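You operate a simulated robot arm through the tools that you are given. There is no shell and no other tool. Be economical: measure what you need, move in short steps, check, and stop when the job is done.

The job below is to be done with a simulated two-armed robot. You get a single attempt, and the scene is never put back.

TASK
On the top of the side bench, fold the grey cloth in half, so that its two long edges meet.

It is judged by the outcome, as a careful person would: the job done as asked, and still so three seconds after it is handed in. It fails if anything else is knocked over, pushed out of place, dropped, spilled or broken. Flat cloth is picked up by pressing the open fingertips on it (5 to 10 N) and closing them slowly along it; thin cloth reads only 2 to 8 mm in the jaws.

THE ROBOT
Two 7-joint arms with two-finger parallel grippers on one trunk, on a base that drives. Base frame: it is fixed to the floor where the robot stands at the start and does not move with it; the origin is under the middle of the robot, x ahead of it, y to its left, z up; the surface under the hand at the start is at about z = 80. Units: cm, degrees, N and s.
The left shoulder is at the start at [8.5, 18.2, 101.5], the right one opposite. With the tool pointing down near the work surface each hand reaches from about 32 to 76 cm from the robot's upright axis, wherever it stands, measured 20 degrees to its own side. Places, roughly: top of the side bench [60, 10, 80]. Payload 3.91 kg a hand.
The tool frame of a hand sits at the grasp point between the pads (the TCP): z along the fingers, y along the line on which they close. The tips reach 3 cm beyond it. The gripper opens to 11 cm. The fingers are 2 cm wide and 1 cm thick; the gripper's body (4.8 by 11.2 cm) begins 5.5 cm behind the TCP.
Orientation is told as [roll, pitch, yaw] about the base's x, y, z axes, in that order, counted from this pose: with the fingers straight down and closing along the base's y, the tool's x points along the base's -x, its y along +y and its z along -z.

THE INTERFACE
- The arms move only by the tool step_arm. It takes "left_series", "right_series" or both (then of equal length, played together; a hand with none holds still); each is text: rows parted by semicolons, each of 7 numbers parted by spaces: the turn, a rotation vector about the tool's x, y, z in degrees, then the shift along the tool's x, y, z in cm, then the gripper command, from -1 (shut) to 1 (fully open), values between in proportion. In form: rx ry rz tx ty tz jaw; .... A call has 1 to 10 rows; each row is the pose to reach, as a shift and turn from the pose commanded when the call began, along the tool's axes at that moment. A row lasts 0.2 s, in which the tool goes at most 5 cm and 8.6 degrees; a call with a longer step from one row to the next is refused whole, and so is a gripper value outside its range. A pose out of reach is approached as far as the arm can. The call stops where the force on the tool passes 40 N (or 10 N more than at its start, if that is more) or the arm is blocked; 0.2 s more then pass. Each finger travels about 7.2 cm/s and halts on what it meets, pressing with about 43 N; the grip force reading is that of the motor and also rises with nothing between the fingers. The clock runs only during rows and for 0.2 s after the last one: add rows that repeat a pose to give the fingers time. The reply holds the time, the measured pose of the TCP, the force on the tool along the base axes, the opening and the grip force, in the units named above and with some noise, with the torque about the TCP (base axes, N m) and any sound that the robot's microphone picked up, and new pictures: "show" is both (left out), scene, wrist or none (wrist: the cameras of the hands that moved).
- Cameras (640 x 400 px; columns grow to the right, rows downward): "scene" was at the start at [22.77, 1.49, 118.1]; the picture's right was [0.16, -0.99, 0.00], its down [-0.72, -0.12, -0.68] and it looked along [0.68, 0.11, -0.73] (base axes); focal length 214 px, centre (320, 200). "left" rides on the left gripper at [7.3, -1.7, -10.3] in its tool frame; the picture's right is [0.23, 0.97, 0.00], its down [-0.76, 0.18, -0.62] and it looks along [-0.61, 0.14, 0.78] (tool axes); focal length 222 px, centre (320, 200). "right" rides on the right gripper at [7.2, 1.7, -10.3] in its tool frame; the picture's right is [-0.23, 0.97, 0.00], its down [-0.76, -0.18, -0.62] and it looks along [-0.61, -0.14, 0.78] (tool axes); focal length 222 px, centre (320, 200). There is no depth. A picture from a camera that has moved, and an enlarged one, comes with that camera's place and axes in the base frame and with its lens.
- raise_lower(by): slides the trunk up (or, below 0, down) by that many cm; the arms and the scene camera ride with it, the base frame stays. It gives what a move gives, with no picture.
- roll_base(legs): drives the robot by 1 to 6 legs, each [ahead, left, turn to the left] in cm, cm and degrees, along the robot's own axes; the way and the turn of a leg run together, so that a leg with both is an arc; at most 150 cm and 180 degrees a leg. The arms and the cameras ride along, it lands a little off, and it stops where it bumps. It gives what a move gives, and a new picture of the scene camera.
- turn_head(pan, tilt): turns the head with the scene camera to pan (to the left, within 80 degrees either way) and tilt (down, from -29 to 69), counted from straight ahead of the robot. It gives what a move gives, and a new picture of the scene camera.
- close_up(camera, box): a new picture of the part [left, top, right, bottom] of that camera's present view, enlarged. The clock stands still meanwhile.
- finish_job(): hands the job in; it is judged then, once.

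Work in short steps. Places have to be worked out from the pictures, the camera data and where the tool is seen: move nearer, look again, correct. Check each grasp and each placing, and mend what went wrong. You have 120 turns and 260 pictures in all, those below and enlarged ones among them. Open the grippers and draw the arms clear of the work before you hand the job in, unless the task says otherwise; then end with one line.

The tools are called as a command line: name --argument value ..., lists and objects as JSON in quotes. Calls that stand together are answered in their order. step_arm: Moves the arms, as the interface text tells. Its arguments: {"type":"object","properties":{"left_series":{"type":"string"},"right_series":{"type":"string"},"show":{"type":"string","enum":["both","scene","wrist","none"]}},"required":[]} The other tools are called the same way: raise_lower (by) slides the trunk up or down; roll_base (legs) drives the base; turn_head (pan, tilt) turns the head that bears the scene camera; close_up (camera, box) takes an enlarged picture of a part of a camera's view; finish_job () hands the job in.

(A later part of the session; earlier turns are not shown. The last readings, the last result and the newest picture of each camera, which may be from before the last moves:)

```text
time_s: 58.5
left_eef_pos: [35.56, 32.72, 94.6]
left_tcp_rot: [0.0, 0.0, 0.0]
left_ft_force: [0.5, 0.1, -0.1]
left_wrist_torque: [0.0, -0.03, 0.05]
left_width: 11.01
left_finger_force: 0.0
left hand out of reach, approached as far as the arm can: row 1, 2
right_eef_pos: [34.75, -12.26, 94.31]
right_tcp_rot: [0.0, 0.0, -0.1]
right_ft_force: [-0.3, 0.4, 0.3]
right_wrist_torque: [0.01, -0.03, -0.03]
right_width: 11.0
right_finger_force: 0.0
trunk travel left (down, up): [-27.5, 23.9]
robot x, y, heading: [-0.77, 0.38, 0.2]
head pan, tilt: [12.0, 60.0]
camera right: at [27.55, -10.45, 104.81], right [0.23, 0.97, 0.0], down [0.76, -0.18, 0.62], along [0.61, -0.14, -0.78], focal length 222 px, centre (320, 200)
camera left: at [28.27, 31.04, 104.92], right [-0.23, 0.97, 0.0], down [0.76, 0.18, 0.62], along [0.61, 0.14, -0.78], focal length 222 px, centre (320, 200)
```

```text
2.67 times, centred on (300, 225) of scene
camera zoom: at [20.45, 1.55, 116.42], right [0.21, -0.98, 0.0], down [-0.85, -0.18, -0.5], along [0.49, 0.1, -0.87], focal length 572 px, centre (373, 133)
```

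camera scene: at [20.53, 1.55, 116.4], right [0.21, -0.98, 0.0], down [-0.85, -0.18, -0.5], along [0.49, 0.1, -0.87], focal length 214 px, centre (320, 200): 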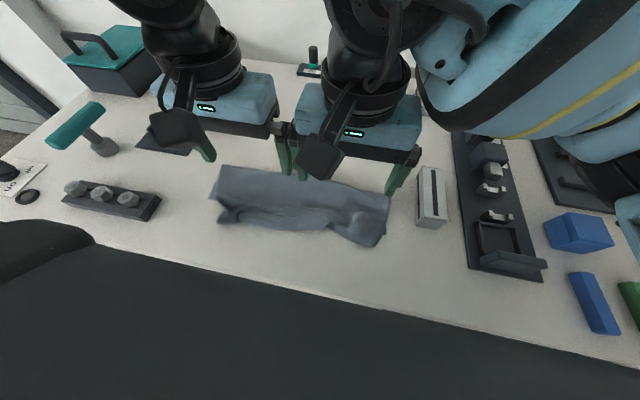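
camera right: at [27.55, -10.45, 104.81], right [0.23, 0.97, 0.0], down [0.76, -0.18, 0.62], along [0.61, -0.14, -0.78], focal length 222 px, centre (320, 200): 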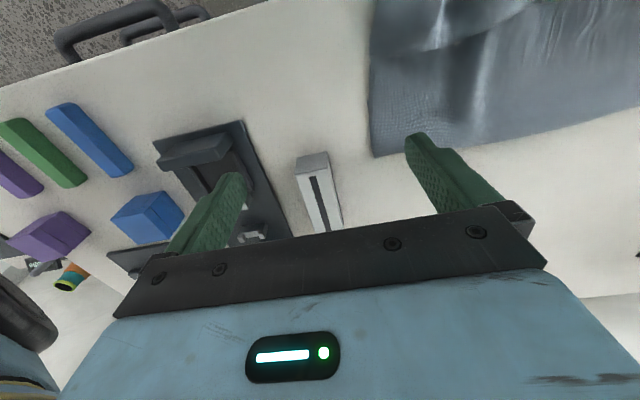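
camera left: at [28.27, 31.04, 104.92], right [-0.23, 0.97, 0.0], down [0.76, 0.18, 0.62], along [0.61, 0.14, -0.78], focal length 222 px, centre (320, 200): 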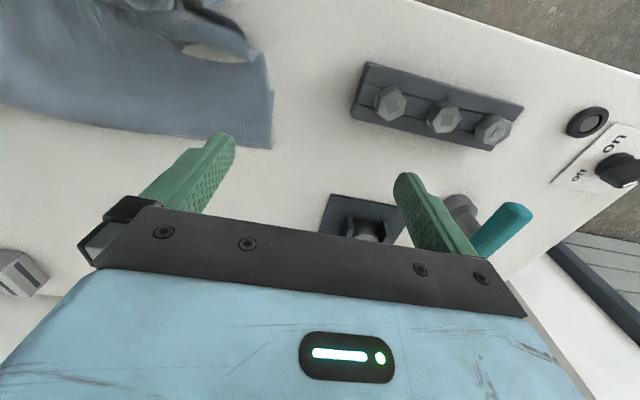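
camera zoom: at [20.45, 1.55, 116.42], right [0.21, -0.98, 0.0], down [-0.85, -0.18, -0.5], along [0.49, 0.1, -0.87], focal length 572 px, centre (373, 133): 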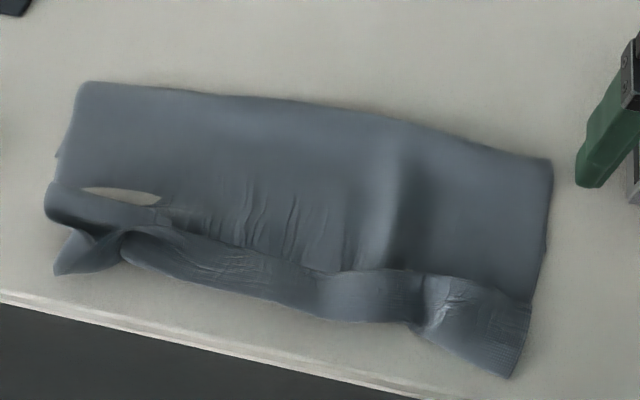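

The near edge is now about 27 and the crease about 41. The first crease went wrong because the hands were carried too high on the way back and pulled the lower layer. I'll drive back for reach and bring both hands over the near edge to look before re-gripping.

roll_base --legs '[[-11, 0, 0]]'

step_arm --left_series "0 0 0 -1.5 -3 0 0; 0 0 0 -3 -6 0 0; 0 0 0 -5 -9 0 0; 0 0 0 -5 -11 0 0" --right_series "0 0 0 -1.5 3 0 0; 0 0 0 -3 6 0 0; 0 0 0 -5 9 0 0; 0 0 0 -5 10 0 0"

```text
time_s: 59.6
left_eef_pos: [24.6, 32.75, 94.57]
left_tcp_rot: [0.1, -0.1, -0.1]
left_ft_force: [0.0, 0.4, 0.9]
left_wrist_torque: [0.01, -0.04, -0.01]
left_width: 10.98
left_finger_force: 0.0
right_eef_pos: [23.66, -12.26, 94.45]
right_tcp_rot: [0.1, 0.0, -0.3]
right_ft_force: [-0.5, -0.1, 0.7]
right_wrist_torque: [-0.02, -0.02, 0.0]
right_width: 11.02
right_finger_force: 0.1
trunk travel left (down, up): [-27.5, 23.9]
robot x, y, heading: [-11.73, 0.12, 0.0]
head pan, tilt: [12.0, 60.0]
camera scene: at [9.47, 1.55, 116.43], right [0.21, -0.98, 0.0], down [-0.85, -0.18, -0.5], along [0.49, 0.1, -0.87], focal length 214 px, centre (320, 200)
```

scene: 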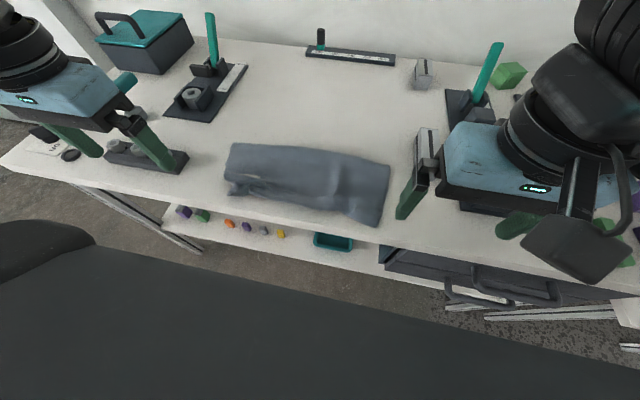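

```text
time_s: 60.6
left_eef_pos: [29.6, 21.44, 94.52]
left_tcp_rot: [0.0, 0.1, -0.1]
left_ft_force: [0.4, 0.2, 0.9]
left_wrist_torque: [-0.01, -0.06, 0.01]
left_width: 5.49
left_finger_force: 0.0
right_eef_pos: [28.89, -2.05, 94.41]
right_tcp_rot: [-0.1, 0.0, -0.2]
right_ft_force: [-0.2, -0.2, -0.5]
right_wrist_torque: [0.03, -0.03, -0.02]
right_width: 5.49
right_finger_force: 0.0
trunk travel left (down, up): [-27.5, 23.9]
robot x, y, heading: [-11.52, -0.13, -0.2]
head pan, tilt: [12.0, 60.0]
camera scene: at [9.51, 1.51, 116.42], right [0.21, -0.98, 0.0], down [-0.85, -0.18, -0.5], along [0.49, 0.1, -0.87], focal length 214 px, centre (320, 200)
camera right: at [21.7, -0.4, 104.79], right [0.23, 0.97, 0.0], down [0.76, -0.18, 0.62], along [0.61, -0.14, -0.78], focal length 222 px, centre (320, 200)
camera left: at [22.31, 19.84, 104.94], right [-0.23, 0.97, 0.0], down [0.76, 0.18, 0.62], along [0.61, 0.14, -0.78], focal length 222 px, centre (320, 200)
```

scene: 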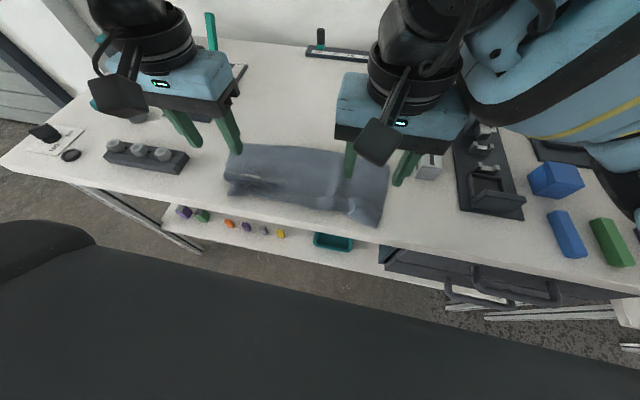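
right: 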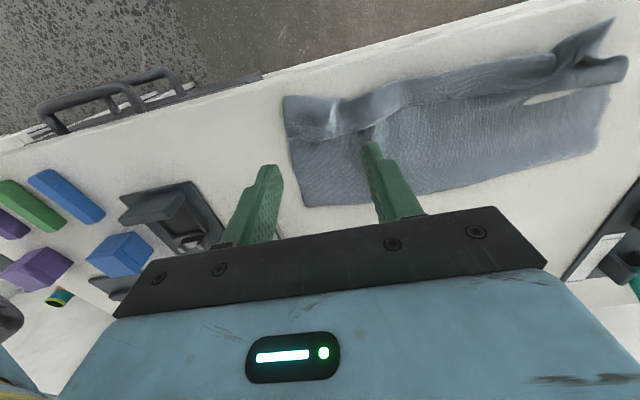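
left: 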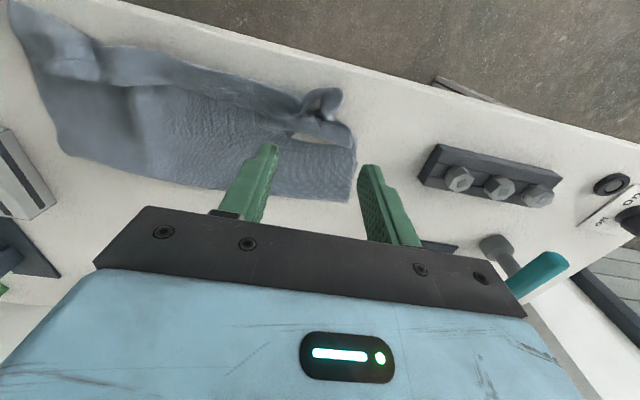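

close_up --camera "right" --box '[270, 10, 640, 220]'

close_up --camera "left" --box '[0, 0, 380, 220]'

```text
1.73 times, centred on (455, 115) of right
camera zoom: at [21.7, -0.4, 104.79], right [0.23, 0.97, 0.0], down [0.76, -0.18, 0.62], along [0.61, -0.14, -0.78], focal length 384 px, centre (86, 347)
```

zoom: 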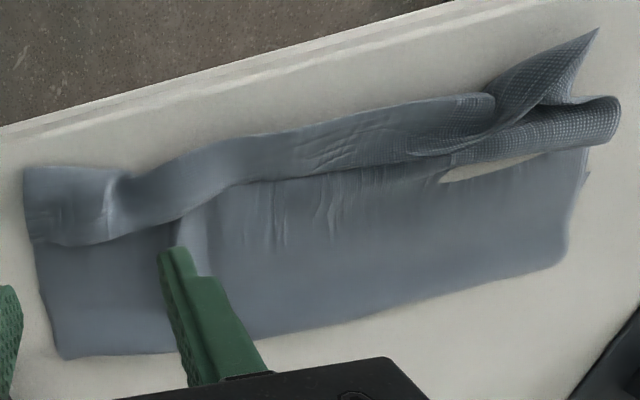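

```text
1.68 times, centred on (190, 110) of left
camera zoom: at [22.31, 19.84, 104.94], right [-0.23, 0.97, 0.0], down [0.76, 0.18, 0.62], along [0.61, 0.14, -0.78], focal length 374 px, centre (539, 352)
```

zoom: 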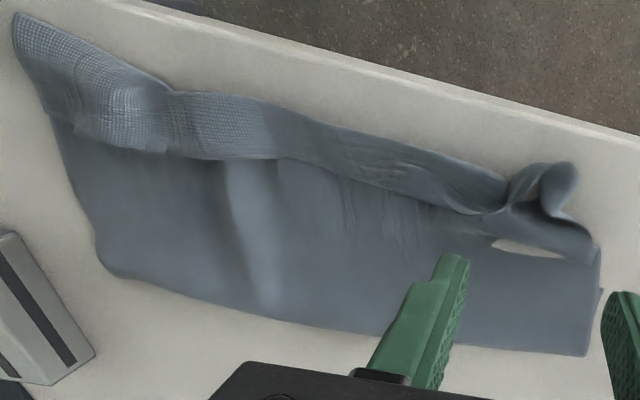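

The near band is still a doubled-back hem 2.5–3.5 cm wide, with its free edge at x ≈ 31; the second sweep just slid the whole cloth. This time the left hand will hold the cloth down at x = 36 while the right hand combs the hem over.

step_arm --left_series "0 0 0 -3 -3 0 1; 0 0 0 -5 -6 0 1; 0 0 0 -6.4 -9.4 2 1; 0 0 0 -6.4 -9.4 6 1; 0 0 0 -6.4 -9.4 10 1; 0 0 0 -6.4 -9.4 11.3 1; 0 0 0 -6.4 -9.4 11.4 1" --right_series "0 0 0 -2 1 0 1; 0 0 0 -4.4 2.5 0 1; 0 0 0 -4.4 2.5 2 1; 0 0 0 -4.4 2.5 6 1; 0 0 0 -4.4 2.5 9 1; 0 0 0 -4.4 2.5 10 1; 0 0 0 -4.4 2.5 10.5 1" --show "wrist"

```text
time_s: 62.2
left_eef_pos: [36.08, 12.36, 83.24]
left_tcp_rot: [0.1, -0.1, 0.0]
left_ft_force: [5.9, 33.0, 12.7]
left_wrist_torque: [-2.92, 0.3, -0.1]
left_width: 10.21
left_finger_force: 0.1
right_eef_pos: [33.25, 0.16, 84.03]
right_tcp_rot: [0.0, -0.1, -0.3]
right_ft_force: [-3.8, -33.9, -1.9]
right_wrist_torque: [2.0, -0.23, -0.18]
right_width: 10.21
right_finger_force: 0.0
trunk travel left (down, up): [-27.5, 23.9]
robot x, y, heading: [-11.71, 0.18, -0.0]
head pan, tilt: [12.0, 60.0]
camera right: at [26.11, 1.97, 94.36], right [0.23, 0.97, 0.0], down [0.76, -0.18, 0.63], along [0.61, -0.15, -0.78], focal length 222 px, centre (320, 200)
camera left: at [28.84, 10.65, 93.54], right [-0.23, 0.97, 0.0], down [0.76, 0.18, 0.63], along [0.61, 0.14, -0.78], focal length 222 px, centre (320, 200)
```

right: 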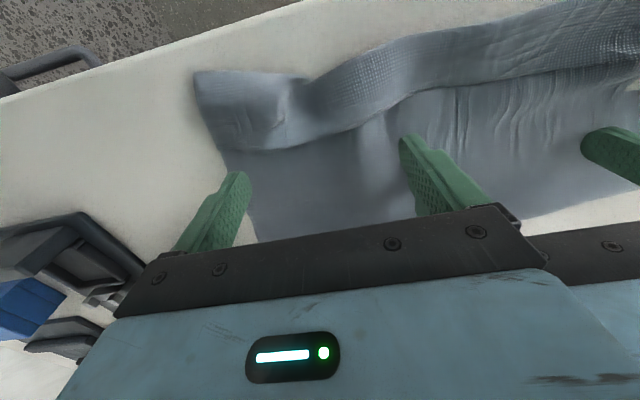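
left: 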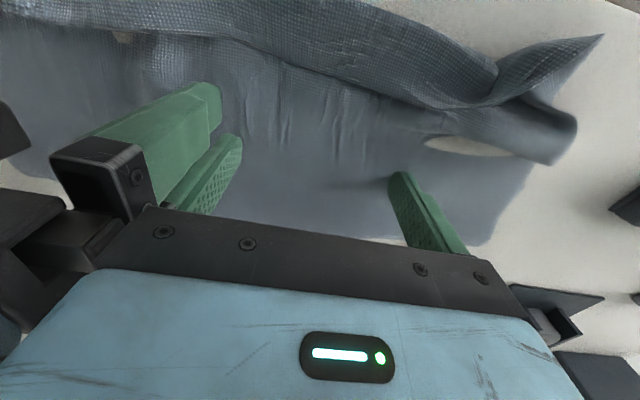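

The hands' inner fingers are touching each other. I'll separate them, lifting the left first.

step_arm --left_series "0 0 0 0 1 -1.5 1; 0 0 0 0 2.8 -1.5 1; 0 0 0 0 2.8 -0.5 1; 0 0 0 0 2.8 0 1; 0 0 0 0 2.8 0 1" --right_series "0 0 0 0 -0.5 0 1; 0 0 0 0 -0.5 0 1; 0 0 0 0 -0.5 0 1; 0 0 0 0 -0.5 0 1; 0 0 0 0 -0.5 0.2 1" --show "none"

```text
time_s: 63.5
left_eef_pos: [35.98, 14.99, 83.19]
left_tcp_rot: [0.0, 0.0, 0.0]
left_ft_force: [-1.3, -0.8, 4.0]
left_wrist_torque: [0.02, 0.04, -0.02]
left_width: 11.02
left_finger_force: 0.0
right_eef_pos: [33.16, -0.34, 83.64]
right_tcp_rot: [0.0, 0.0, -0.2]
right_ft_force: [-0.4, 0.1, -1.0]
right_wrist_torque: [-0.02, 0.0, -0.01]
right_width: 10.99
right_finger_force: 0.0
trunk travel left (down, up): [-27.5, 23.9]
robot x, y, heading: [-11.85, 0.19, -0.4]
head pan, tilt: [12.0, 60.0]
```

The left presses lightly (4 N). Now I'll sweep the right hand toward me, pressing the left a touch more.

step_arm --left_series "0 0 0 0 0 0.06 1; 0 0 0 0 0 0.06 1; 0 0 0 0 0 0.06 1; 0 0 0 0 0 0.06 1; 0 0 0 0 0 0.06 1; 0 0 0 0 0 0.06 1; 0 0 0 0 0 0.06 1; 0 0 0 0 0 0.06 1; 0 0 0 0 0 0.06 1" --right_series "0 0 0 0.7 0 0 1; 0 0 0 1.5 0 0 1; 0 0 0 2.3 0 0 1; 0 0 0 3.1 0 -0.2 1; 0 0 0 3.9 0 -0.4 1; 0 0 0 4.7 0 -0.6 1; 0 0 0 5.5 0 -0.7 1; 0 0 0 6.3 0 -0.7 1; 0 0 0 7 0 -0.7 1" --show "wrist"

```text
time_s: 65.5
left_eef_pos: [35.93, 14.95, 83.17]
left_tcp_rot: [0.0, -0.1, 0.0]
left_ft_force: [3.1, 0.9, 23.4]
left_wrist_torque: [0.11, 0.01, -0.07]
left_width: 10.99
left_finger_force: 0.1
right_eef_pos: [26.22, -0.33, 84.36]
right_tcp_rot: [0.0, -0.1, -0.1]
right_ft_force: [0.7, 0.4, -0.3]
right_wrist_torque: [-0.01, -0.02, 0.0]
right_width: 11.02
right_finger_force: 0.0
trunk travel left (down, up): [-27.5, 23.9]
robot x, y, heading: [-11.97, 0.05, -0.0]
head pan, tilt: [12.0, 60.0]
camera right: at [18.97, 1.53, 94.8], right [0.23, 0.97, 0.0], down [0.76, -0.18, 0.62], along [0.61, -0.14, -0.78], focal length 222 px, centre (320, 200)
camera left: at [28.72, 13.36, 93.52], right [-0.23, 0.97, 0.0], down [0.76, 0.18, 0.63], along [0.61, 0.14, -0.78], focal length 222 px, centre (320, 200)
```

right: 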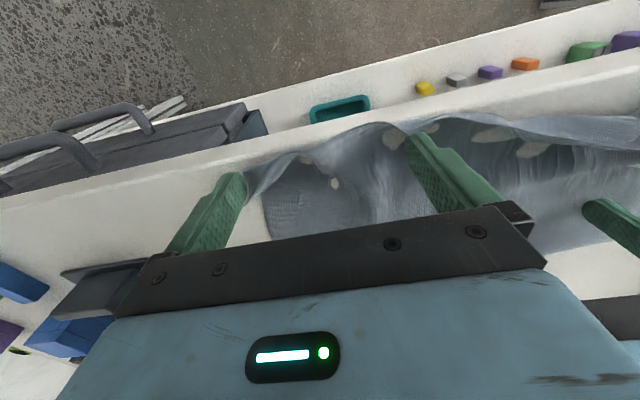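
left: 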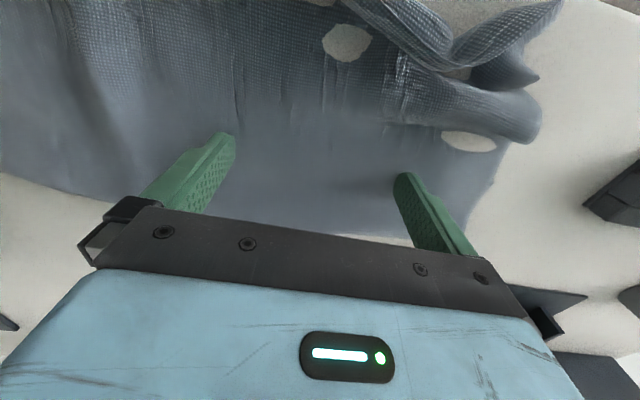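

The flap has been pushed over toward the bench edge. I'll lift the right hand straight up and look.

step_arm --left_series "0 0 0 0 0 0 1; 0 0 0 0 0 0 1; 0 0 0 0 0 0 1; 0 0 0 0 0 -0.5 1; 0 0 0 0 0 -1 1" --right_series "0 0 0 0 0 -2 1; 0 0 0 0 0 -5 1; 0 0 0 0 0 -9 1; 0 0 0 -2 -1 -10 1; 0 0 0 -2 -1 -10 1" --show "wrist"

```text
time_s: 66.7
left_eef_pos: [35.95, 15.09, 84.03]
left_tcp_rot: [0.1, 0.0, -0.2]
left_ft_force: [0.6, 1.0, -0.2]
left_wrist_torque: [-0.02, 0.0, -0.01]
left_width: 11.0
left_finger_force: 0.1
right_eef_pos: [28.19, -1.12, 94.53]
right_tcp_rot: [0.0, -0.1, -0.1]
right_ft_force: [0.3, -0.2, -0.2]
right_wrist_torque: [-0.02, 0.03, 0.0]
right_width: 10.99
right_finger_force: 0.0
trunk travel left (down, up): [-27.5, 23.9]
robot x, y, heading: [-12.12, 0.13, -0.3]
head pan, tilt: [12.0, 60.0]
camera right: at [21.1, 0.64, 104.86], right [0.23, 0.97, 0.0], down [0.76, -0.18, 0.62], along [0.61, -0.14, -0.78], focal length 222 px, centre (320, 200)
camera left: at [28.73, 13.43, 94.35], right [-0.23, 0.97, 0.0], down [0.76, 0.18, 0.62], along [0.61, 0.14, -0.78], focal length 222 px, centre (320, 200)
```

right: 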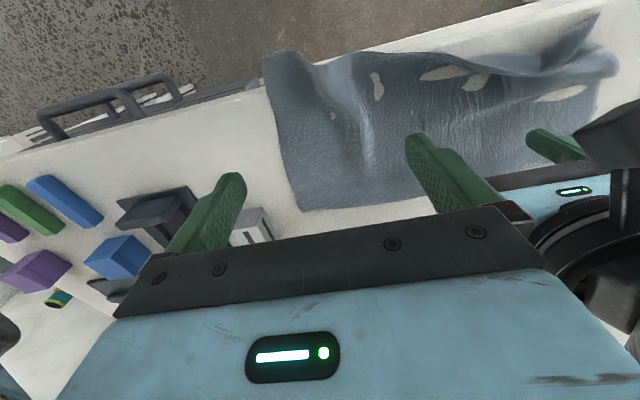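
left: 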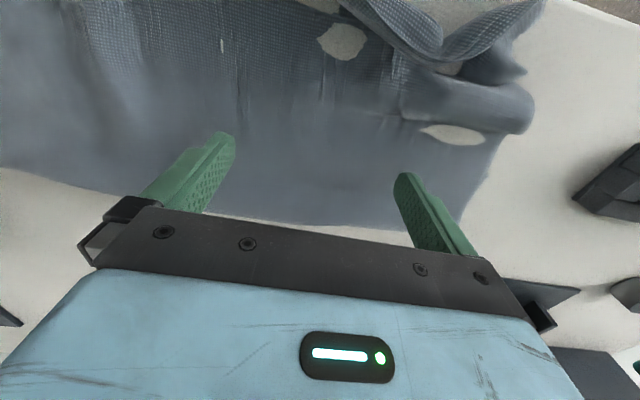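

The right hem flipped out. I'll take a closer look before gripping.

close_up --camera "right" --box '[250, 0, 640, 220]'

```text
1.64 times, centred on (445, 110) of right
camera zoom: at [21.1, 0.64, 104.86], right [0.23, 0.97, 0.0], down [0.76, -0.18, 0.62], along [0.61, -0.14, -0.78], focal length 364 px, centre (115, 348)
```

zoom: 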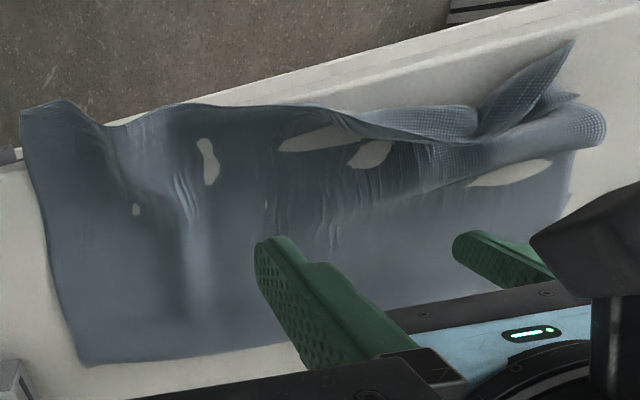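

Now the same for the left end: the right hand holds down at x = 34, and the left combs from behind the roll.

step_arm --left_series "0 0 0 0 1 -3 1; 0 0 0 1 3.4 -3 1; 0 0 0 2 3.4 -3 1; 0 0 0 2 3.4 -3 1; 0 0 0 2 3.4 -2 1; 0 0 0 2 3.4 -1 1; 0 0 0 2 3.4 0.3 1" --right_series "0 0 0 -3 1 0 1; 0 0 0 -5.8 2.6 2 1; 0 0 0 -5.8 2.6 5 1; 0 0 0 -5.8 2.6 8 1; 0 0 0 -5.8 2.6 10.5 1; 0 0 0 -5.8 2.6 11.3 1; 0 0 0 -5.8 2.6 11.45 1" --show "wrist"

```text
time_s: 68.2
left_eef_pos: [34.03, 18.48, 83.79]
left_tcp_rot: [0.0, -0.2, -0.1]
left_ft_force: [-0.1, 0.4, 0.2]
left_wrist_torque: [0.0, -0.02, -0.01]
left_width: 10.97
left_finger_force: 0.0
right_eef_pos: [34.18, 1.32, 83.11]
right_tcp_rot: [0.1, -0.1, -0.2]
right_ft_force: [0.2, -2.5, 16.3]
right_wrist_torque: [-0.67, -0.14, -0.03]
right_width: 11.01
right_finger_force: 0.0
trunk travel left (down, up): [-27.5, 23.9]
robot x, y, heading: [-11.95, 0.15, -0.4]
head pan, tilt: [12.0, 60.0]
camera right: at [26.87, 3.11, 93.53], right [0.23, 0.97, 0.0], down [0.76, -0.18, 0.63], along [0.61, -0.14, -0.78], focal length 222 px, centre (320, 200)
camera left: at [26.75, 16.8, 94.13], right [-0.23, 0.97, 0.0], down [0.76, 0.18, 0.62], along [0.61, 0.14, -0.78], focal length 222 px, centre (320, 200)
```

right: 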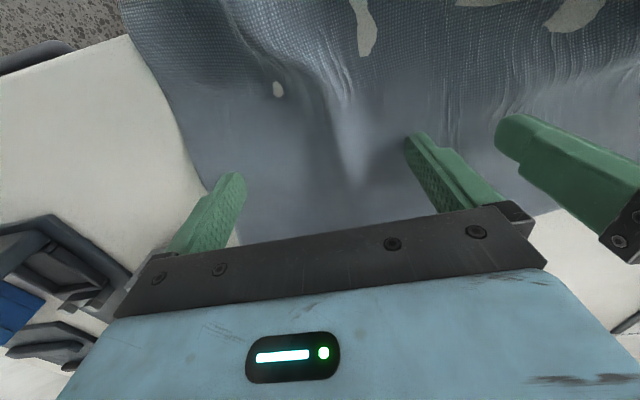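
left: 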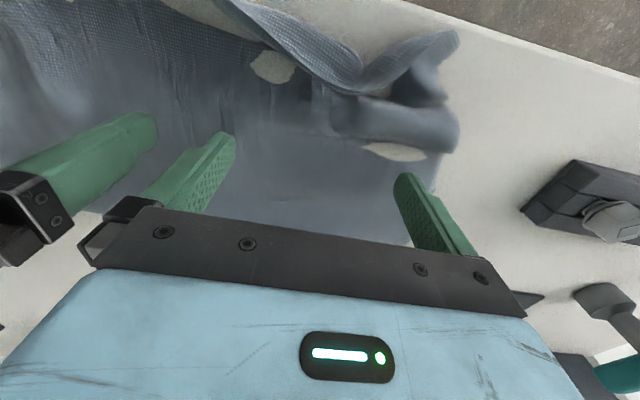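

step_arm --left_series "0 0 0 0.8 0 0 1; 0 0 0 1.6 0 0 1; 0 0 0 2.4 0 0 1; 0 0 0 3.2 0 -0.1 1; 0 0 0 4 0 -0.3 1; 0 0 0 4.8 0 -0.5 1; 0 0 0 5.6 0 -0.6 1; 0 0 0 6.4 0 -0.7 1; 0 0 0 7.2 0 -0.7 1; 0 0 0 8 0 -0.7 1" --show "none"

step_arm --left_series "0 0 0 0 0 -2 1; 0 0 0 0 0 -5 1; 0 0 0 0 0 -9 1; 0 0 0 -2 1 -10.5 1; 0 0 0 -2 1 -10.5 1" --show "wrist"

close_up --camera "scene" --box '[180, 100, 420, 250]'

```text
time_s: 70.5
left_eef_pos: [25.97, 18.46, 84.57]
left_tcp_rot: [0.1, -0.1, -0.1]
left_ft_force: [0.1, 0.2, 0.2]
left_wrist_torque: [0.0, -0.01, -0.03]
left_width: 11.0
left_finger_force: 0.0
right_eef_pos: [34.01, 1.37, 83.19]
right_tcp_rot: [0.0, -0.3, -0.3]
right_ft_force: [6.2, -3.3, 32.8]
right_wrist_torque: [-1.34, -0.39, 0.2]
right_width: 11.01
right_finger_force: 0.1
trunk travel left (down, up): [-27.5, 23.9]
robot x, y, heading: [-12.17, -0.13, -0.4]
head pan, tilt: [12.0, 60.0]
```

```text
time_s: 71.7
left_eef_pos: [27.83, 19.41, 95.1]
left_tcp_rot: [0.0, -0.1, -0.1]
left_ft_force: [-0.4, 0.1, -0.5]
left_wrist_torque: [-0.01, 0.03, 0.01]
left_width: 11.0
left_finger_force: 0.1
right_eef_pos: [33.98, 1.34, 83.22]
right_tcp_rot: [0.1, -0.2, -0.3]
right_ft_force: [3.3, -2.8, 33.0]
right_wrist_torque: [-1.33, -0.3, 0.09]
right_width: 11.0
right_finger_force: 0.1
trunk travel left (down, up): [-27.5, 23.9]
robot x, y, heading: [-11.71, 0.32, 0.3]
head pan, tilt: [12.0, 60.0]
camera left: at [20.63, 17.79, 105.38], right [-0.23, 0.97, 0.0], down [0.76, 0.18, 0.62], along [0.61, 0.14, -0.78], focal length 222 px, centre (320, 200)
```

left: 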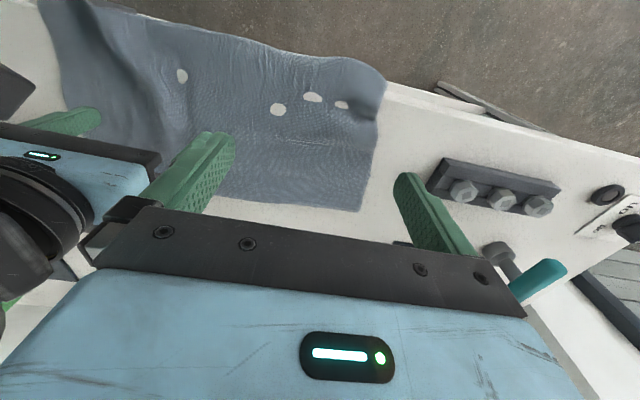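

```text
2.67 times, centred on (300, 175) of scene
camera zoom: at [9.39, 1.53, 116.45], right [0.21, -0.98, 0.0], down [-0.85, -0.18, -0.5], along [0.49, 0.1, -0.87], focal length 572 px, centre (373, 267)
```

zoom: 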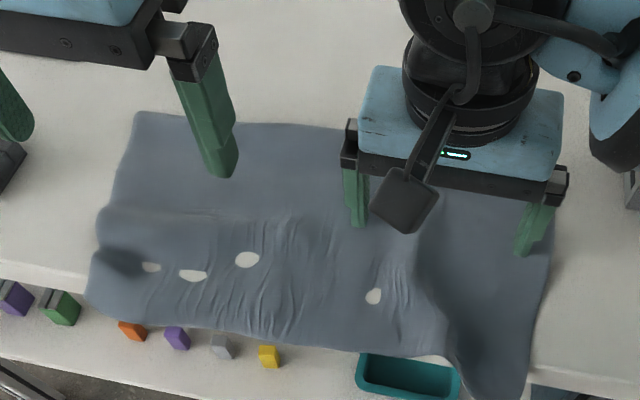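

The top edge is now laid out straight and hangs a little over the bench front. Pressing both hands on the near part, I'll drag it about 5 cm away from the edge so it lies wholly on the bench.

step_arm --left_series "0 0 0 -0.6 -0.2 2 1; 0 0 0 -1.2 -0.4 5 1; 0 0 0 -1.2 -0.4 8 1; 0 0 0 -1.2 -0.4 11 1; 0 0 0 -1.2 -0.4 11.8 1; 0 0 0 -1.2 -0.4 12 1" --right_series "0 0 0 0 0 -3 1; 0 0 0 3 0 -3 1; 0 0 0 5 0 -3 1; 0 0 0 5 0 -1 1; 0 0 0 5 0 -0.2 1; 0 0 0 5 0 0 1" --show "wrist"

```text
time_s: 73.0
left_eef_pos: [29.27, 19.04, 83.08]
left_tcp_rot: [0.0, -0.3, -0.2]
left_ft_force: [1.3, 1.3, 15.5]
left_wrist_torque: [0.64, 0.0, -0.07]
left_width: 10.98
left_finger_force: 0.0
right_eef_pos: [28.96, 1.42, 82.98]
right_tcp_rot: [0.1, -0.3, -0.3]
right_ft_force: [-0.1, 0.3, 15.3]
right_wrist_torque: [-0.84, 0.08, 0.02]
right_width: 10.99
right_finger_force: 0.0
trunk travel left (down, up): [-27.5, 23.9]
robot x, y, heading: [-11.88, -0.28, -0.1]
head pan, tilt: [12.0, 60.0]
camera right: at [21.79, 3.22, 93.5], right [0.23, 0.97, 0.0], down [0.76, -0.18, 0.63], along [0.61, -0.14, -0.78], focal length 222 px, centre (320, 200)
camera left: at [21.99, 17.35, 93.46], right [-0.23, 0.97, 0.0], down [0.76, 0.18, 0.63], along [0.61, 0.14, -0.78], focal length 222 px, centre (320, 200)
```

right: 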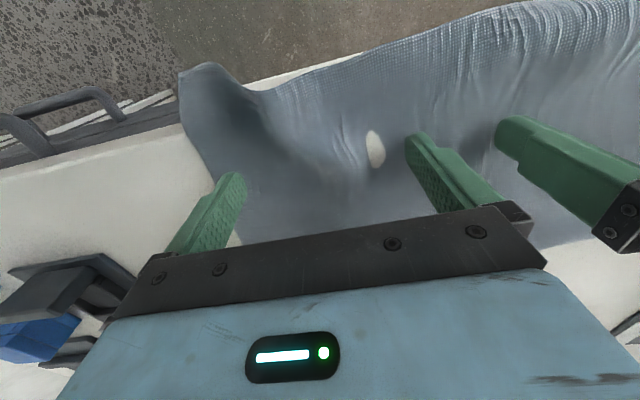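
left: 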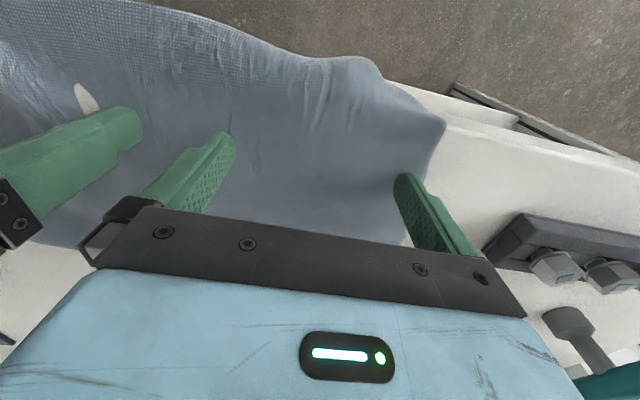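

Both hands press about 15 N near the edge. I'll drag 5 cm away from me.

step_arm --left_series "0 0 0 -0.5 0 0 1; 0 0 0 -1 0 0 1; 0 0 0 -1.5 0 0 1; 0 0 0 -2 0 0 1; 0 0 0 -2.5 0 0 1; 0 0 0 -3 0 0 1; 0 0 0 -3.5 0 0 1; 0 0 0 -4 0 0 1; 0 0 0 -4.5 0 0 1; 0 0 0 -5 0 0 1" --right_series "0 0 0 -0.5 0 0 1; 0 0 0 -1 0 0 1; 0 0 0 -1.5 0 0 1; 0 0 0 -2 0 0 1; 0 0 0 -2.5 0 0 1; 0 0 0 -3 0 0 1; 0 0 0 -3.5 0 0 1; 0 0 0 -4 0 0 1; 0 0 0 -4.5 0 0 1; 0 0 0 -5 0 0 1" --show "both"

```text
time_s: 75.2
left_eef_pos: [33.98, 18.95, 83.09]
left_tcp_rot: [0.0, -0.1, 0.0]
left_ft_force: [-5.5, 0.2, 22.9]
left_wrist_torque: [0.86, 0.18, 0.16]
left_width: 11.03
left_finger_force: 0.0
right_eef_pos: [33.74, 1.33, 83.12]
right_tcp_rot: [0.1, -0.3, -0.2]
right_ft_force: [-3.7, -0.3, 19.4]
right_wrist_torque: [-1.09, 0.19, -0.22]
right_width: 10.99
right_finger_force: 0.0
trunk travel left (down, up): [-27.5, 23.9]
robot x, y, heading: [-12.11, 0.01, -0.2]
head pan, tilt: [12.0, 60.0]
camera scene: at [9.23, 1.5, 116.48], right [0.21, -0.98, 0.0], down [-0.85, -0.18, -0.5], along [0.49, 0.1, -0.86], focal length 214 px, centre (320, 200)
camera right: at [26.65, 3.13, 93.5], right [0.23, 0.97, 0.0], down [0.76, -0.18, 0.63], along [0.61, -0.14, -0.78], focal length 222 px, centre (320, 200)
camera left: at [26.74, 17.29, 93.47], right [-0.23, 0.97, 0.0], down [0.76, 0.18, 0.63], along [0.61, 0.14, -0.78], focal length 222 px, centre (320, 200)
```

scene: 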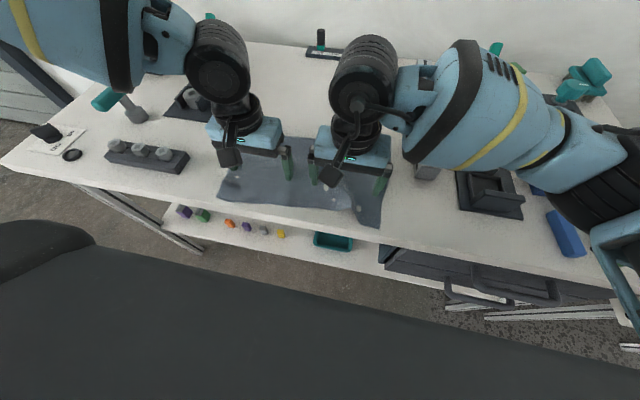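
right: 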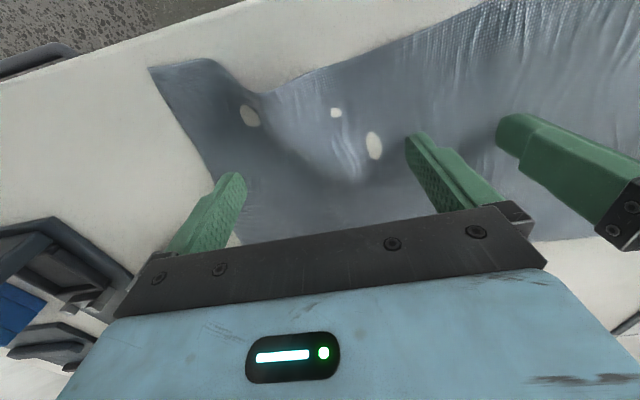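
left: 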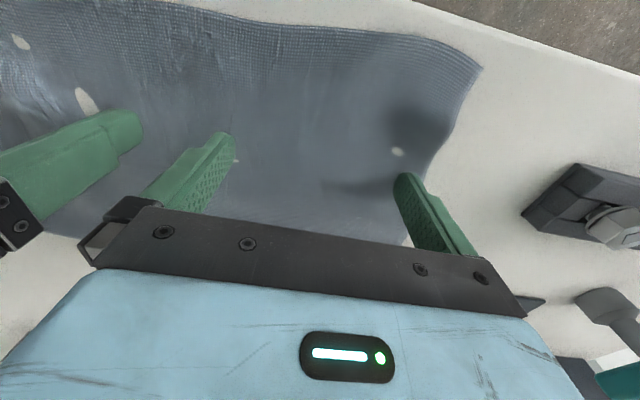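

The whole edge is on the bench now, at x ≈ 27. Dragging works well, so I'll go 4 cm further, then lift and check how the layers lie.

step_arm --left_series "0 0 0 -0.5 0 0 1; 0 0 0 -1 0 0 1; 0 0 0 -1.5 0 0 1; 0 0 0 -2 0 0 1; 0 0 0 -2.5 0 0 1; 0 0 0 -3 0 0 1; 0 0 0 -3.5 0 0 1; 0 0 0 -4 0 0 1; 0 0 0 -4 0 -2 1; 0 0 0 -4 2 -6 1" --right_series "0 0 0 -0.5 0 0 1; 0 0 0 -1 0 0 1; 0 0 0 -1.5 0 0 1; 0 0 0 -2 0 0 1; 0 0 0 -2.5 0 0 1; 0 0 0 -3 0 0 1; 0 0 0 -3.5 0 0 1; 0 0 0 -4 0 0 1; 0 0 0 -4 0 -2 1; 0 0 0 -4 -2 -6 1" --show "none"

step_arm --left_series "0 0 0 0 4 -4 1; 0 0 0 0 8 -4 1; 0 0 0 0 12 -4 1; 0 0 0 0 14 -4 1" --right_series "0 0 0 0 -4 -4 1; 0 0 0 0 -8 -4 1; 0 0 0 0 -12 -4 1; 0 0 0 0 -14 -4 1" --show "wrist"

close_up --camera "scene" --box '[180, 100, 420, 250]'

```text
time_s: 77.5
left_eef_pos: [38.05, 20.96, 89.11]
left_tcp_rot: [0.1, -0.1, -0.1]
left_ft_force: [0.1, -0.4, 0.1]
left_wrist_torque: [-0.01, 0.03, 0.03]
left_width: 11.02
left_finger_force: 0.2
right_eef_pos: [37.94, -0.64, 88.81]
right_tcp_rot: [0.0, 0.0, -0.2]
right_ft_force: [0.9, -0.3, 0.1]
right_wrist_torque: [0.0, -0.01, 0.0]
right_width: 10.99
right_finger_force: 0.0
trunk travel left (down, up): [-27.5, 23.9]
robot x, y, heading: [-12.16, 0.05, -0.1]
head pan, tilt: [12.0, 60.0]
```

```text
refused: row 1 steps farther than a row can; nothing moved
```

```text
2.67 times, centred on (300, 175) of scene
camera zoom: at [9.46, 1.54, 116.43], right [0.21, -0.98, 0.0], down [-0.85, -0.18, -0.5], along [0.49, 0.1, -0.87], focal length 572 px, centre (373, 267)
```

zoom: 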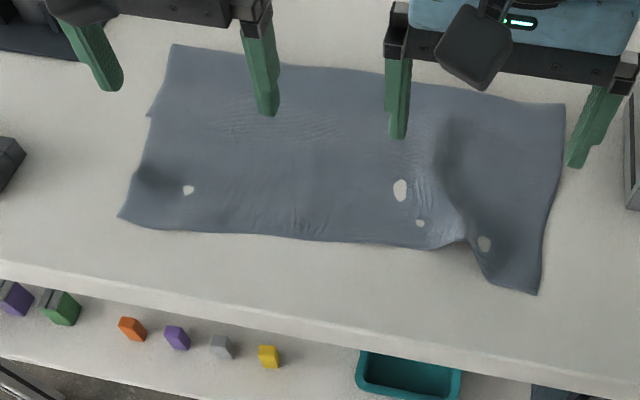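

Very good: the top layer is flat with a straight near edge at x ≈ 30.5, but the crease is at 49.7 and the lower edge at 40.8, so the lower layer is only 9 cm wide. I'll re-grip the top edge and re-lay it with the crease further out. First I'll position over its corners.

step_arm --left_series "0 0 0 3 0.3 0 -0.09; 0 0 0 6.3 0.7 0 -0.09; 0 0 0 6.3 0.7 2 -0.09; 0 0 0 6.3 0.7 3.5 -0.09; 0 0 0 6.3 0.7 3.5 -0.09" --right_series "0 0 0 3 -0.7 0 -0.09; 0 0 0 6 -1.4 0 -0.09; 0 0 0 6 -1.4 2 -0.09; 0 0 0 6 -1.4 3.2 -0.09; 0 0 0 6 -1.4 3.2 -0.09" --show "wrist"

```text
time_s: 78.7
left_eef_pos: [31.81, 21.8, 85.35]
left_tcp_rot: [0.0, -0.1, -0.1]
left_ft_force: [0.4, -0.5, -0.4]
left_wrist_torque: [0.0, -0.02, 0.02]
left_width: 4.99
left_finger_force: 0.0
right_eef_pos: [31.94, -2.15, 85.76]
right_tcp_rot: [0.0, 0.0, -0.2]
right_ft_force: [0.3, 0.2, -0.1]
right_wrist_torque: [0.0, 0.01, 0.01]
right_width: 5.02
right_finger_force: 0.1
trunk travel left (down, up): [-27.5, 23.9]
robot x, y, heading: [-11.65, 0.25, 0.1]
head pan, tilt: [12.0, 60.0]
camera right: at [24.88, -0.26, 96.1], right [0.23, 0.97, 0.0], down [0.76, -0.18, 0.62], along [0.61, -0.14, -0.78], focal length 222 px, centre (320, 200)
camera left: at [24.64, 20.13, 95.85], right [-0.23, 0.97, 0.0], down [0.76, 0.18, 0.62], along [0.61, 0.14, -0.78], focal length 222 px, centre (320, 200)
```

right: 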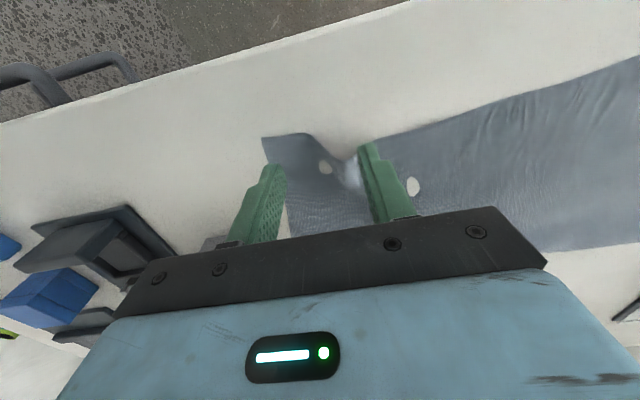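
left: 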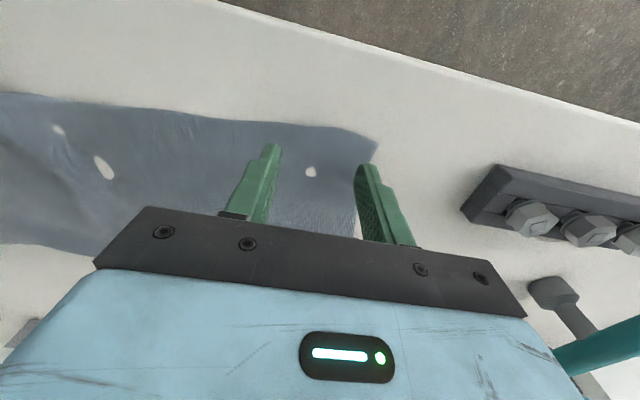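

The left lines up well. The right edge has a dent near y = 0.6, so I'll move the right hand in about 1 cm. Then down to contact.

step_arm --left_series "0 0 0 -0.2 0 1 -0.09; 0 0 0 -0.2 0 1.9 -0.09; 0 0 0 -0.2 0 2.25 -0.09; 0 0 0 -0.2 0 2.3 -0.09" --right_series "0 0 0 -1.1 -0.2 1 -0.09; 0 0 0 -1.1 -0.2 2.2 -0.09; 0 0 0 -1.1 -0.2 2.65 -0.09; 0 0 0 -1.1 -0.2 2.7 -0.09" --show "none"

```text
time_s: 79.7
left_eef_pos: [31.97, 21.77, 83.07]
left_tcp_rot: [-0.1, -0.1, -0.1]
left_ft_force: [0.0, 0.1, -0.5]
left_wrist_torque: [-0.02, -0.02, 0.0]
left_width: 5.03
left_finger_force: 0.0
right_eef_pos: [33.1, -2.24, 83.12]
right_tcp_rot: [0.0, -0.1, -0.1]
right_ft_force: [0.0, -0.2, 8.9]
right_wrist_torque: [-0.12, 0.03, -0.05]
right_width: 5.0
right_finger_force: 0.0
trunk travel left (down, up): [-27.5, 23.9]
robot x, y, heading: [-12.37, -0.24, -0.1]
head pan, tilt: [12.0, 60.0]
```

The right is at 9 N and the left isn't touching yet. I'll lower the left and close both slowly while moving inward.

step_arm --left_series "0 0 0 0 0 0.15 -0.09; 0 0 0 0 -0.1 0.17 -0.14; 0 0 0 0 -0.25 0.17 -0.19; 0 0 0 0 -0.4 0.17 -0.24; 0 0 0 0 -0.5 0.17 -0.29; 0 0 0 0 -0.65 0.17 -0.34; 0 0 0 0 -0.8 0.17 -0.39; 0 0 0 0 -0.95 0.17 -0.44; 0 0 0 0 -1.1 0.17 -0.49; 0 0 0 0 -1.2 0.17 -0.54" --right_series "0 0 0 0 0 0.03 -0.09; 0 0 0 0 0.1 0.03 -0.14; 0 0 0 0 0.25 0.03 -0.19; 0 0 0 0 0.4 0.03 -0.24; 0 0 0 0 0.5 0.03 -0.29; 0 0 0 0 0.65 0.03 -0.34; 0 0 0 0 0.8 0.03 -0.39; 0 0 0 0 0.95 0.03 -0.44; 0 0 0 0 1.1 0.03 -0.49; 0 0 0 0 1.2 0.03 -0.54" --show "none"

step_arm --left_series "0 0 0 0 -0.1 0 -0.59; 0 0 0 0 -0.25 0 -0.64; 0 0 0 0 -0.35 0 -0.69; 0 0 0 0 -0.5 0 -0.74; 0 0 0 0 -0.6 0 -0.79; 0 0 0 0 -0.7 0 -0.84; 0 0 0 0 -0.8 0 -0.9; 0 0 0 0 -0.9 0 -1; 0 0 0 0 -0.9 0 -1; 0 0 0 0 -0.9 0 -1" --right_series "0 0 0 0 0.1 0 -0.59; 0 0 0 0 0.25 0 -0.64; 0 0 0 0 0.35 0 -0.69; 0 0 0 0 0.5 0 -0.74; 0 0 0 0 0.6 0 -0.79; 0 0 0 0 0.7 0 -0.84; 0 0 0 0 0.8 0 -0.9; 0 0 0 0 0.9 0 -1; 0 0 0 0 0.9 0 -1; 0 0 0 0 0.9 0 -1" --show "wrist"

```text
time_s: 81.8
left_eef_pos: [32.1, 20.49, 83.12]
left_tcp_rot: [-0.1, -0.2, 0.0]
left_ft_force: [-0.1, 4.5, 29.4]
left_wrist_torque: [0.04, 0.09, 0.02]
left_width: 2.43
left_finger_force: 0.0
right_eef_pos: [32.97, -0.97, 83.18]
right_tcp_rot: [0.1, -0.1, -0.2]
right_ft_force: [0.1, 0.0, 10.1]
right_wrist_torque: [-0.07, 0.01, 0.01]
right_width: 2.57
right_finger_force: 0.6
trunk travel left (down, up): [-27.5, 23.9]
robot x, y, heading: [-11.81, -0.3, -0.1]
head pan, tilt: [12.0, 60.0]
```

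```text
time_s: 84.0
left_eef_pos: [32.1, 19.48, 83.09]
left_tcp_rot: [-0.1, -0.2, 0.0]
left_ft_force: [-0.6, 5.4, 31.2]
left_wrist_torque: [0.14, 0.15, 0.02]
left_width: 0.21
left_finger_force: 42.3
right_eef_pos: [33.03, -0.04, 83.14]
right_tcp_rot: [0.0, -0.1, -0.3]
right_ft_force: [1.9, -2.9, 11.5]
right_wrist_torque: [-0.09, -0.04, 0.01]
right_width: 0.22
right_finger_force: 42.7
trunk travel left (down, up): [-27.5, 23.9]
robot x, y, heading: [-11.66, 0.08, -0.2]
head pan, tilt: [12.0, 60.0]
camera right: at [25.79, 1.63, 93.51], right [0.23, 0.97, 0.0], down [0.76, -0.18, 0.62], along [0.61, -0.14, -0.78], focal length 222 px, centre (320, 200)
camera left: at [24.75, 17.92, 93.48], right [-0.23, 0.97, 0.0], down [0.76, 0.18, 0.63], along [0.61, 0.14, -0.78], focal length 222 px, centre (320, 200)
```

right: 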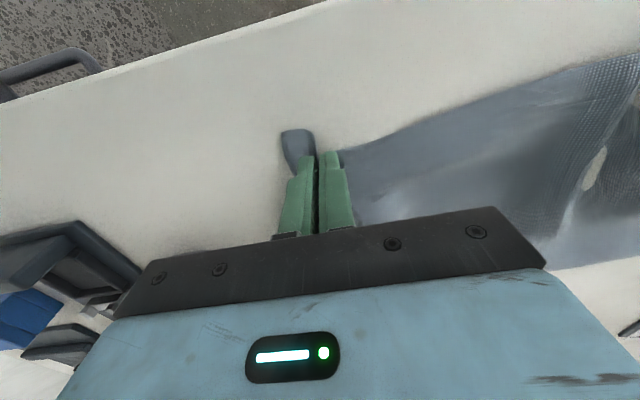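
left: 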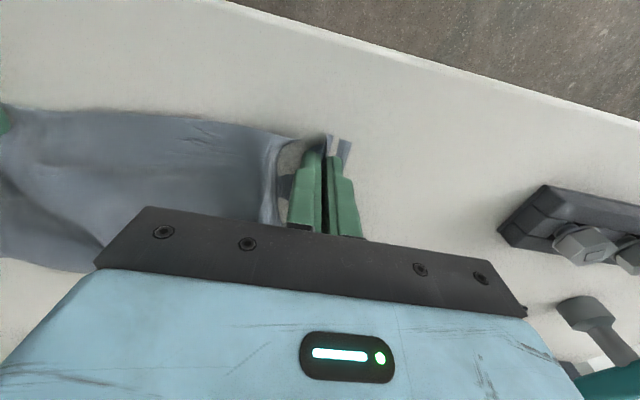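

Both grip 2 mm. I'll lift and begin the carry away from me, spreading the hands slightly.

step_arm --left_series "0 0 0 0 0.2 -1 -1; 0 0 0 -0.5 0.4 -2.5 -1; 0 0 0 -1.5 0.6 -4 -1; 0 0 0 -3 0.8 -5.5 -1; 0 0 0 -4.5 1 -7 -1; 0 0 0 -6 1 -8 -1; 0 0 0 -6 1 -8 -1" --right_series "0 0 0 0 -0.2 -1 -1; 0 0 0 -0.5 -0.4 -2.5 -1; 0 0 0 -1.5 -0.6 -4 -1; 0 0 0 -3 -0.8 -5.5 -1; 0 0 0 -4.5 -1 -7 -1; 0 0 0 -6 -1 -8 -1; 0 0 0 -6 -1 -8 -1"

```text
time_s: 85.7
left_eef_pos: [38.06, 20.66, 91.07]
left_tcp_rot: [0.0, 0.0, 0.0]
left_ft_force: [0.0, -0.7, 0.4]
left_wrist_torque: [-0.03, 0.01, 0.02]
left_width: 0.23
left_finger_force: 42.0
right_eef_pos: [39.23, -1.19, 91.05]
right_tcp_rot: [0.0, 0.1, -0.2]
right_ft_force: [-0.7, 0.6, -0.1]
right_wrist_torque: [0.03, 0.02, 0.04]
right_width: 0.2
right_finger_force: 42.0
trunk travel left (down, up): [-27.5, 23.9]
robot x, y, heading: [-11.9, -0.41, -0.0]
head pan, tilt: [12.0, 60.0]
camera scene: at [9.54, 1.54, 116.41], right [0.21, -0.98, 0.0], down [-0.85, -0.18, -0.5], along [0.49, 0.1, -0.87], focal length 214 px, centre (320, 200)
camera right: at [32.01, 0.65, 101.39], right [0.23, 0.97, 0.0], down [0.76, -0.18, 0.62], along [0.61, -0.14, -0.78], focal length 222 px, centre (320, 200)
camera left: at [30.92, 18.99, 101.34], right [-0.23, 0.97, 0.0], down [0.76, 0.18, 0.62], along [0.61, 0.14, -0.78], focal length 222 px, centre (320, 200)
```

scene: 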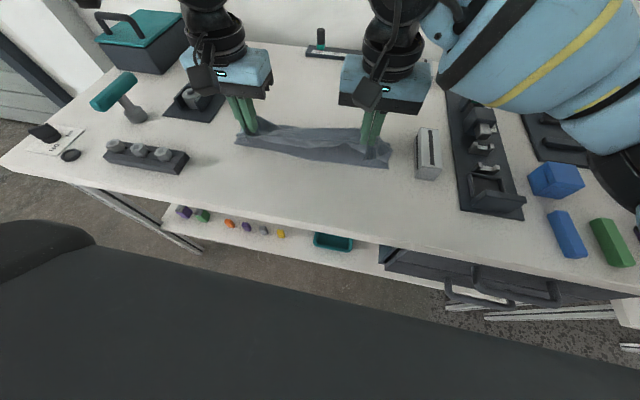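
right: 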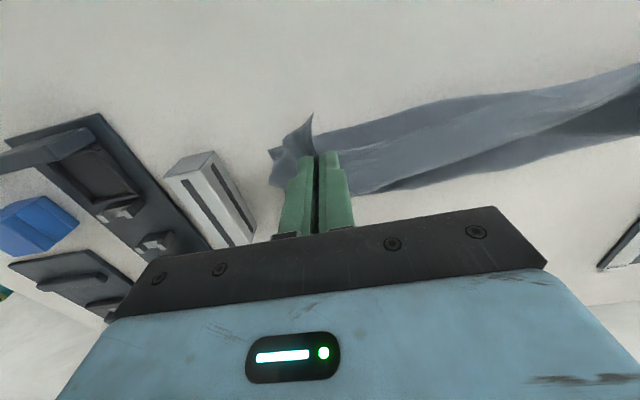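
left: 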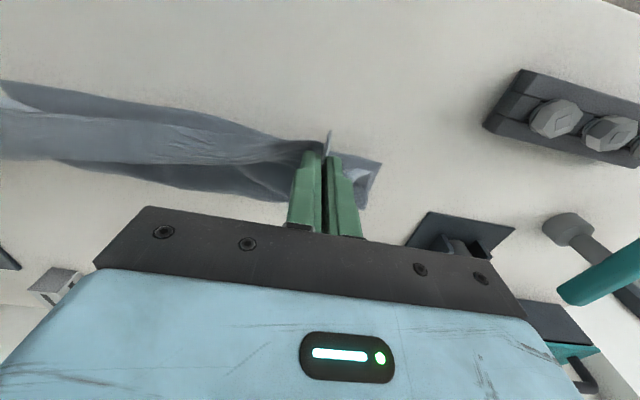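

The top layer lifts cleanly while the lower layer stays put. I'll raise 3 cm more, then drive forward 13 cm.

step_arm --left_series "0 0 0 -1 0.3 -1.5 -1; 0 0 0 -2 0.6 -3 -1; 0 0 0 -2 0.6 -3 -1" --right_series "0 0 0 -1 -0.3 -1.5 -1; 0 0 0 -1 -0.6 -3 -1; 0 0 0 -1 -0.6 -3 -1" --show "none"

roll_base --legs '[[13, 0, 0]]'

```text
time_s: 86.5
left_eef_pos: [40.12, 21.15, 94.11]
left_tcp_rot: [-0.1, 0.1, 0.0]
left_ft_force: [1.0, -9.5, -0.2]
left_wrist_torque: [-0.29, -0.04, 0.13]
left_width: 0.22
left_finger_force: 41.8
right_eef_pos: [40.18, -1.63, 93.98]
right_tcp_rot: [0.1, 0.0, -0.1]
right_ft_force: [-0.3, 9.3, -0.8]
right_wrist_torque: [0.32, 0.04, 0.06]
right_width: 0.21
right_finger_force: 42.2
trunk travel left (down, up): [-27.5, 23.9]
robot x, y, heading: [-12.3, -0.26, -0.4]
head pan, tilt: [12.0, 60.0]
```

```text
time_s: 87.7
left_eef_pos: [53.1, 21.37, 93.96]
left_tcp_rot: [0.0, 0.0, -0.1]
left_ft_force: [1.3, -11.0, -0.8]
left_wrist_torque: [-0.36, -0.01, 0.13]
left_width: 0.25
left_finger_force: 41.9
right_eef_pos: [53.16, -1.79, 93.93]
right_tcp_rot: [0.0, 0.0, -0.1]
right_ft_force: [-0.7, 10.6, -0.3]
right_wrist_torque: [0.36, 0.05, 0.07]
right_width: 0.19
right_finger_force: 42.0
trunk travel left (down, up): [-27.5, 23.9]
robot x, y, heading: [1.05, 0.0, -0.2]
head pan, tilt: [12.0, 60.0]
camera scene: at [22.63, 1.52, 116.4], right [0.21, -0.98, 0.0], down [-0.85, -0.18, -0.5], along [0.49, 0.1, -0.87], focal length 214 px, centre (320, 200)
```

scene: 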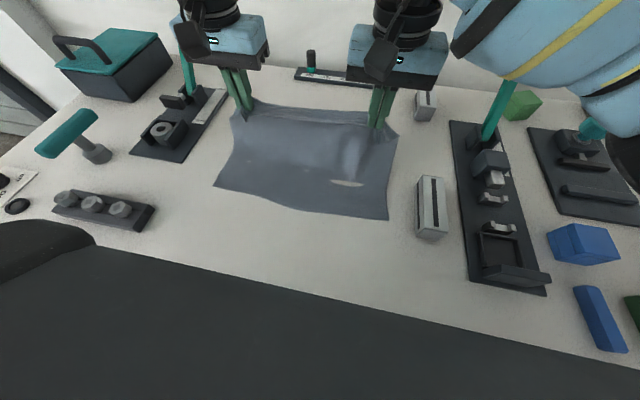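

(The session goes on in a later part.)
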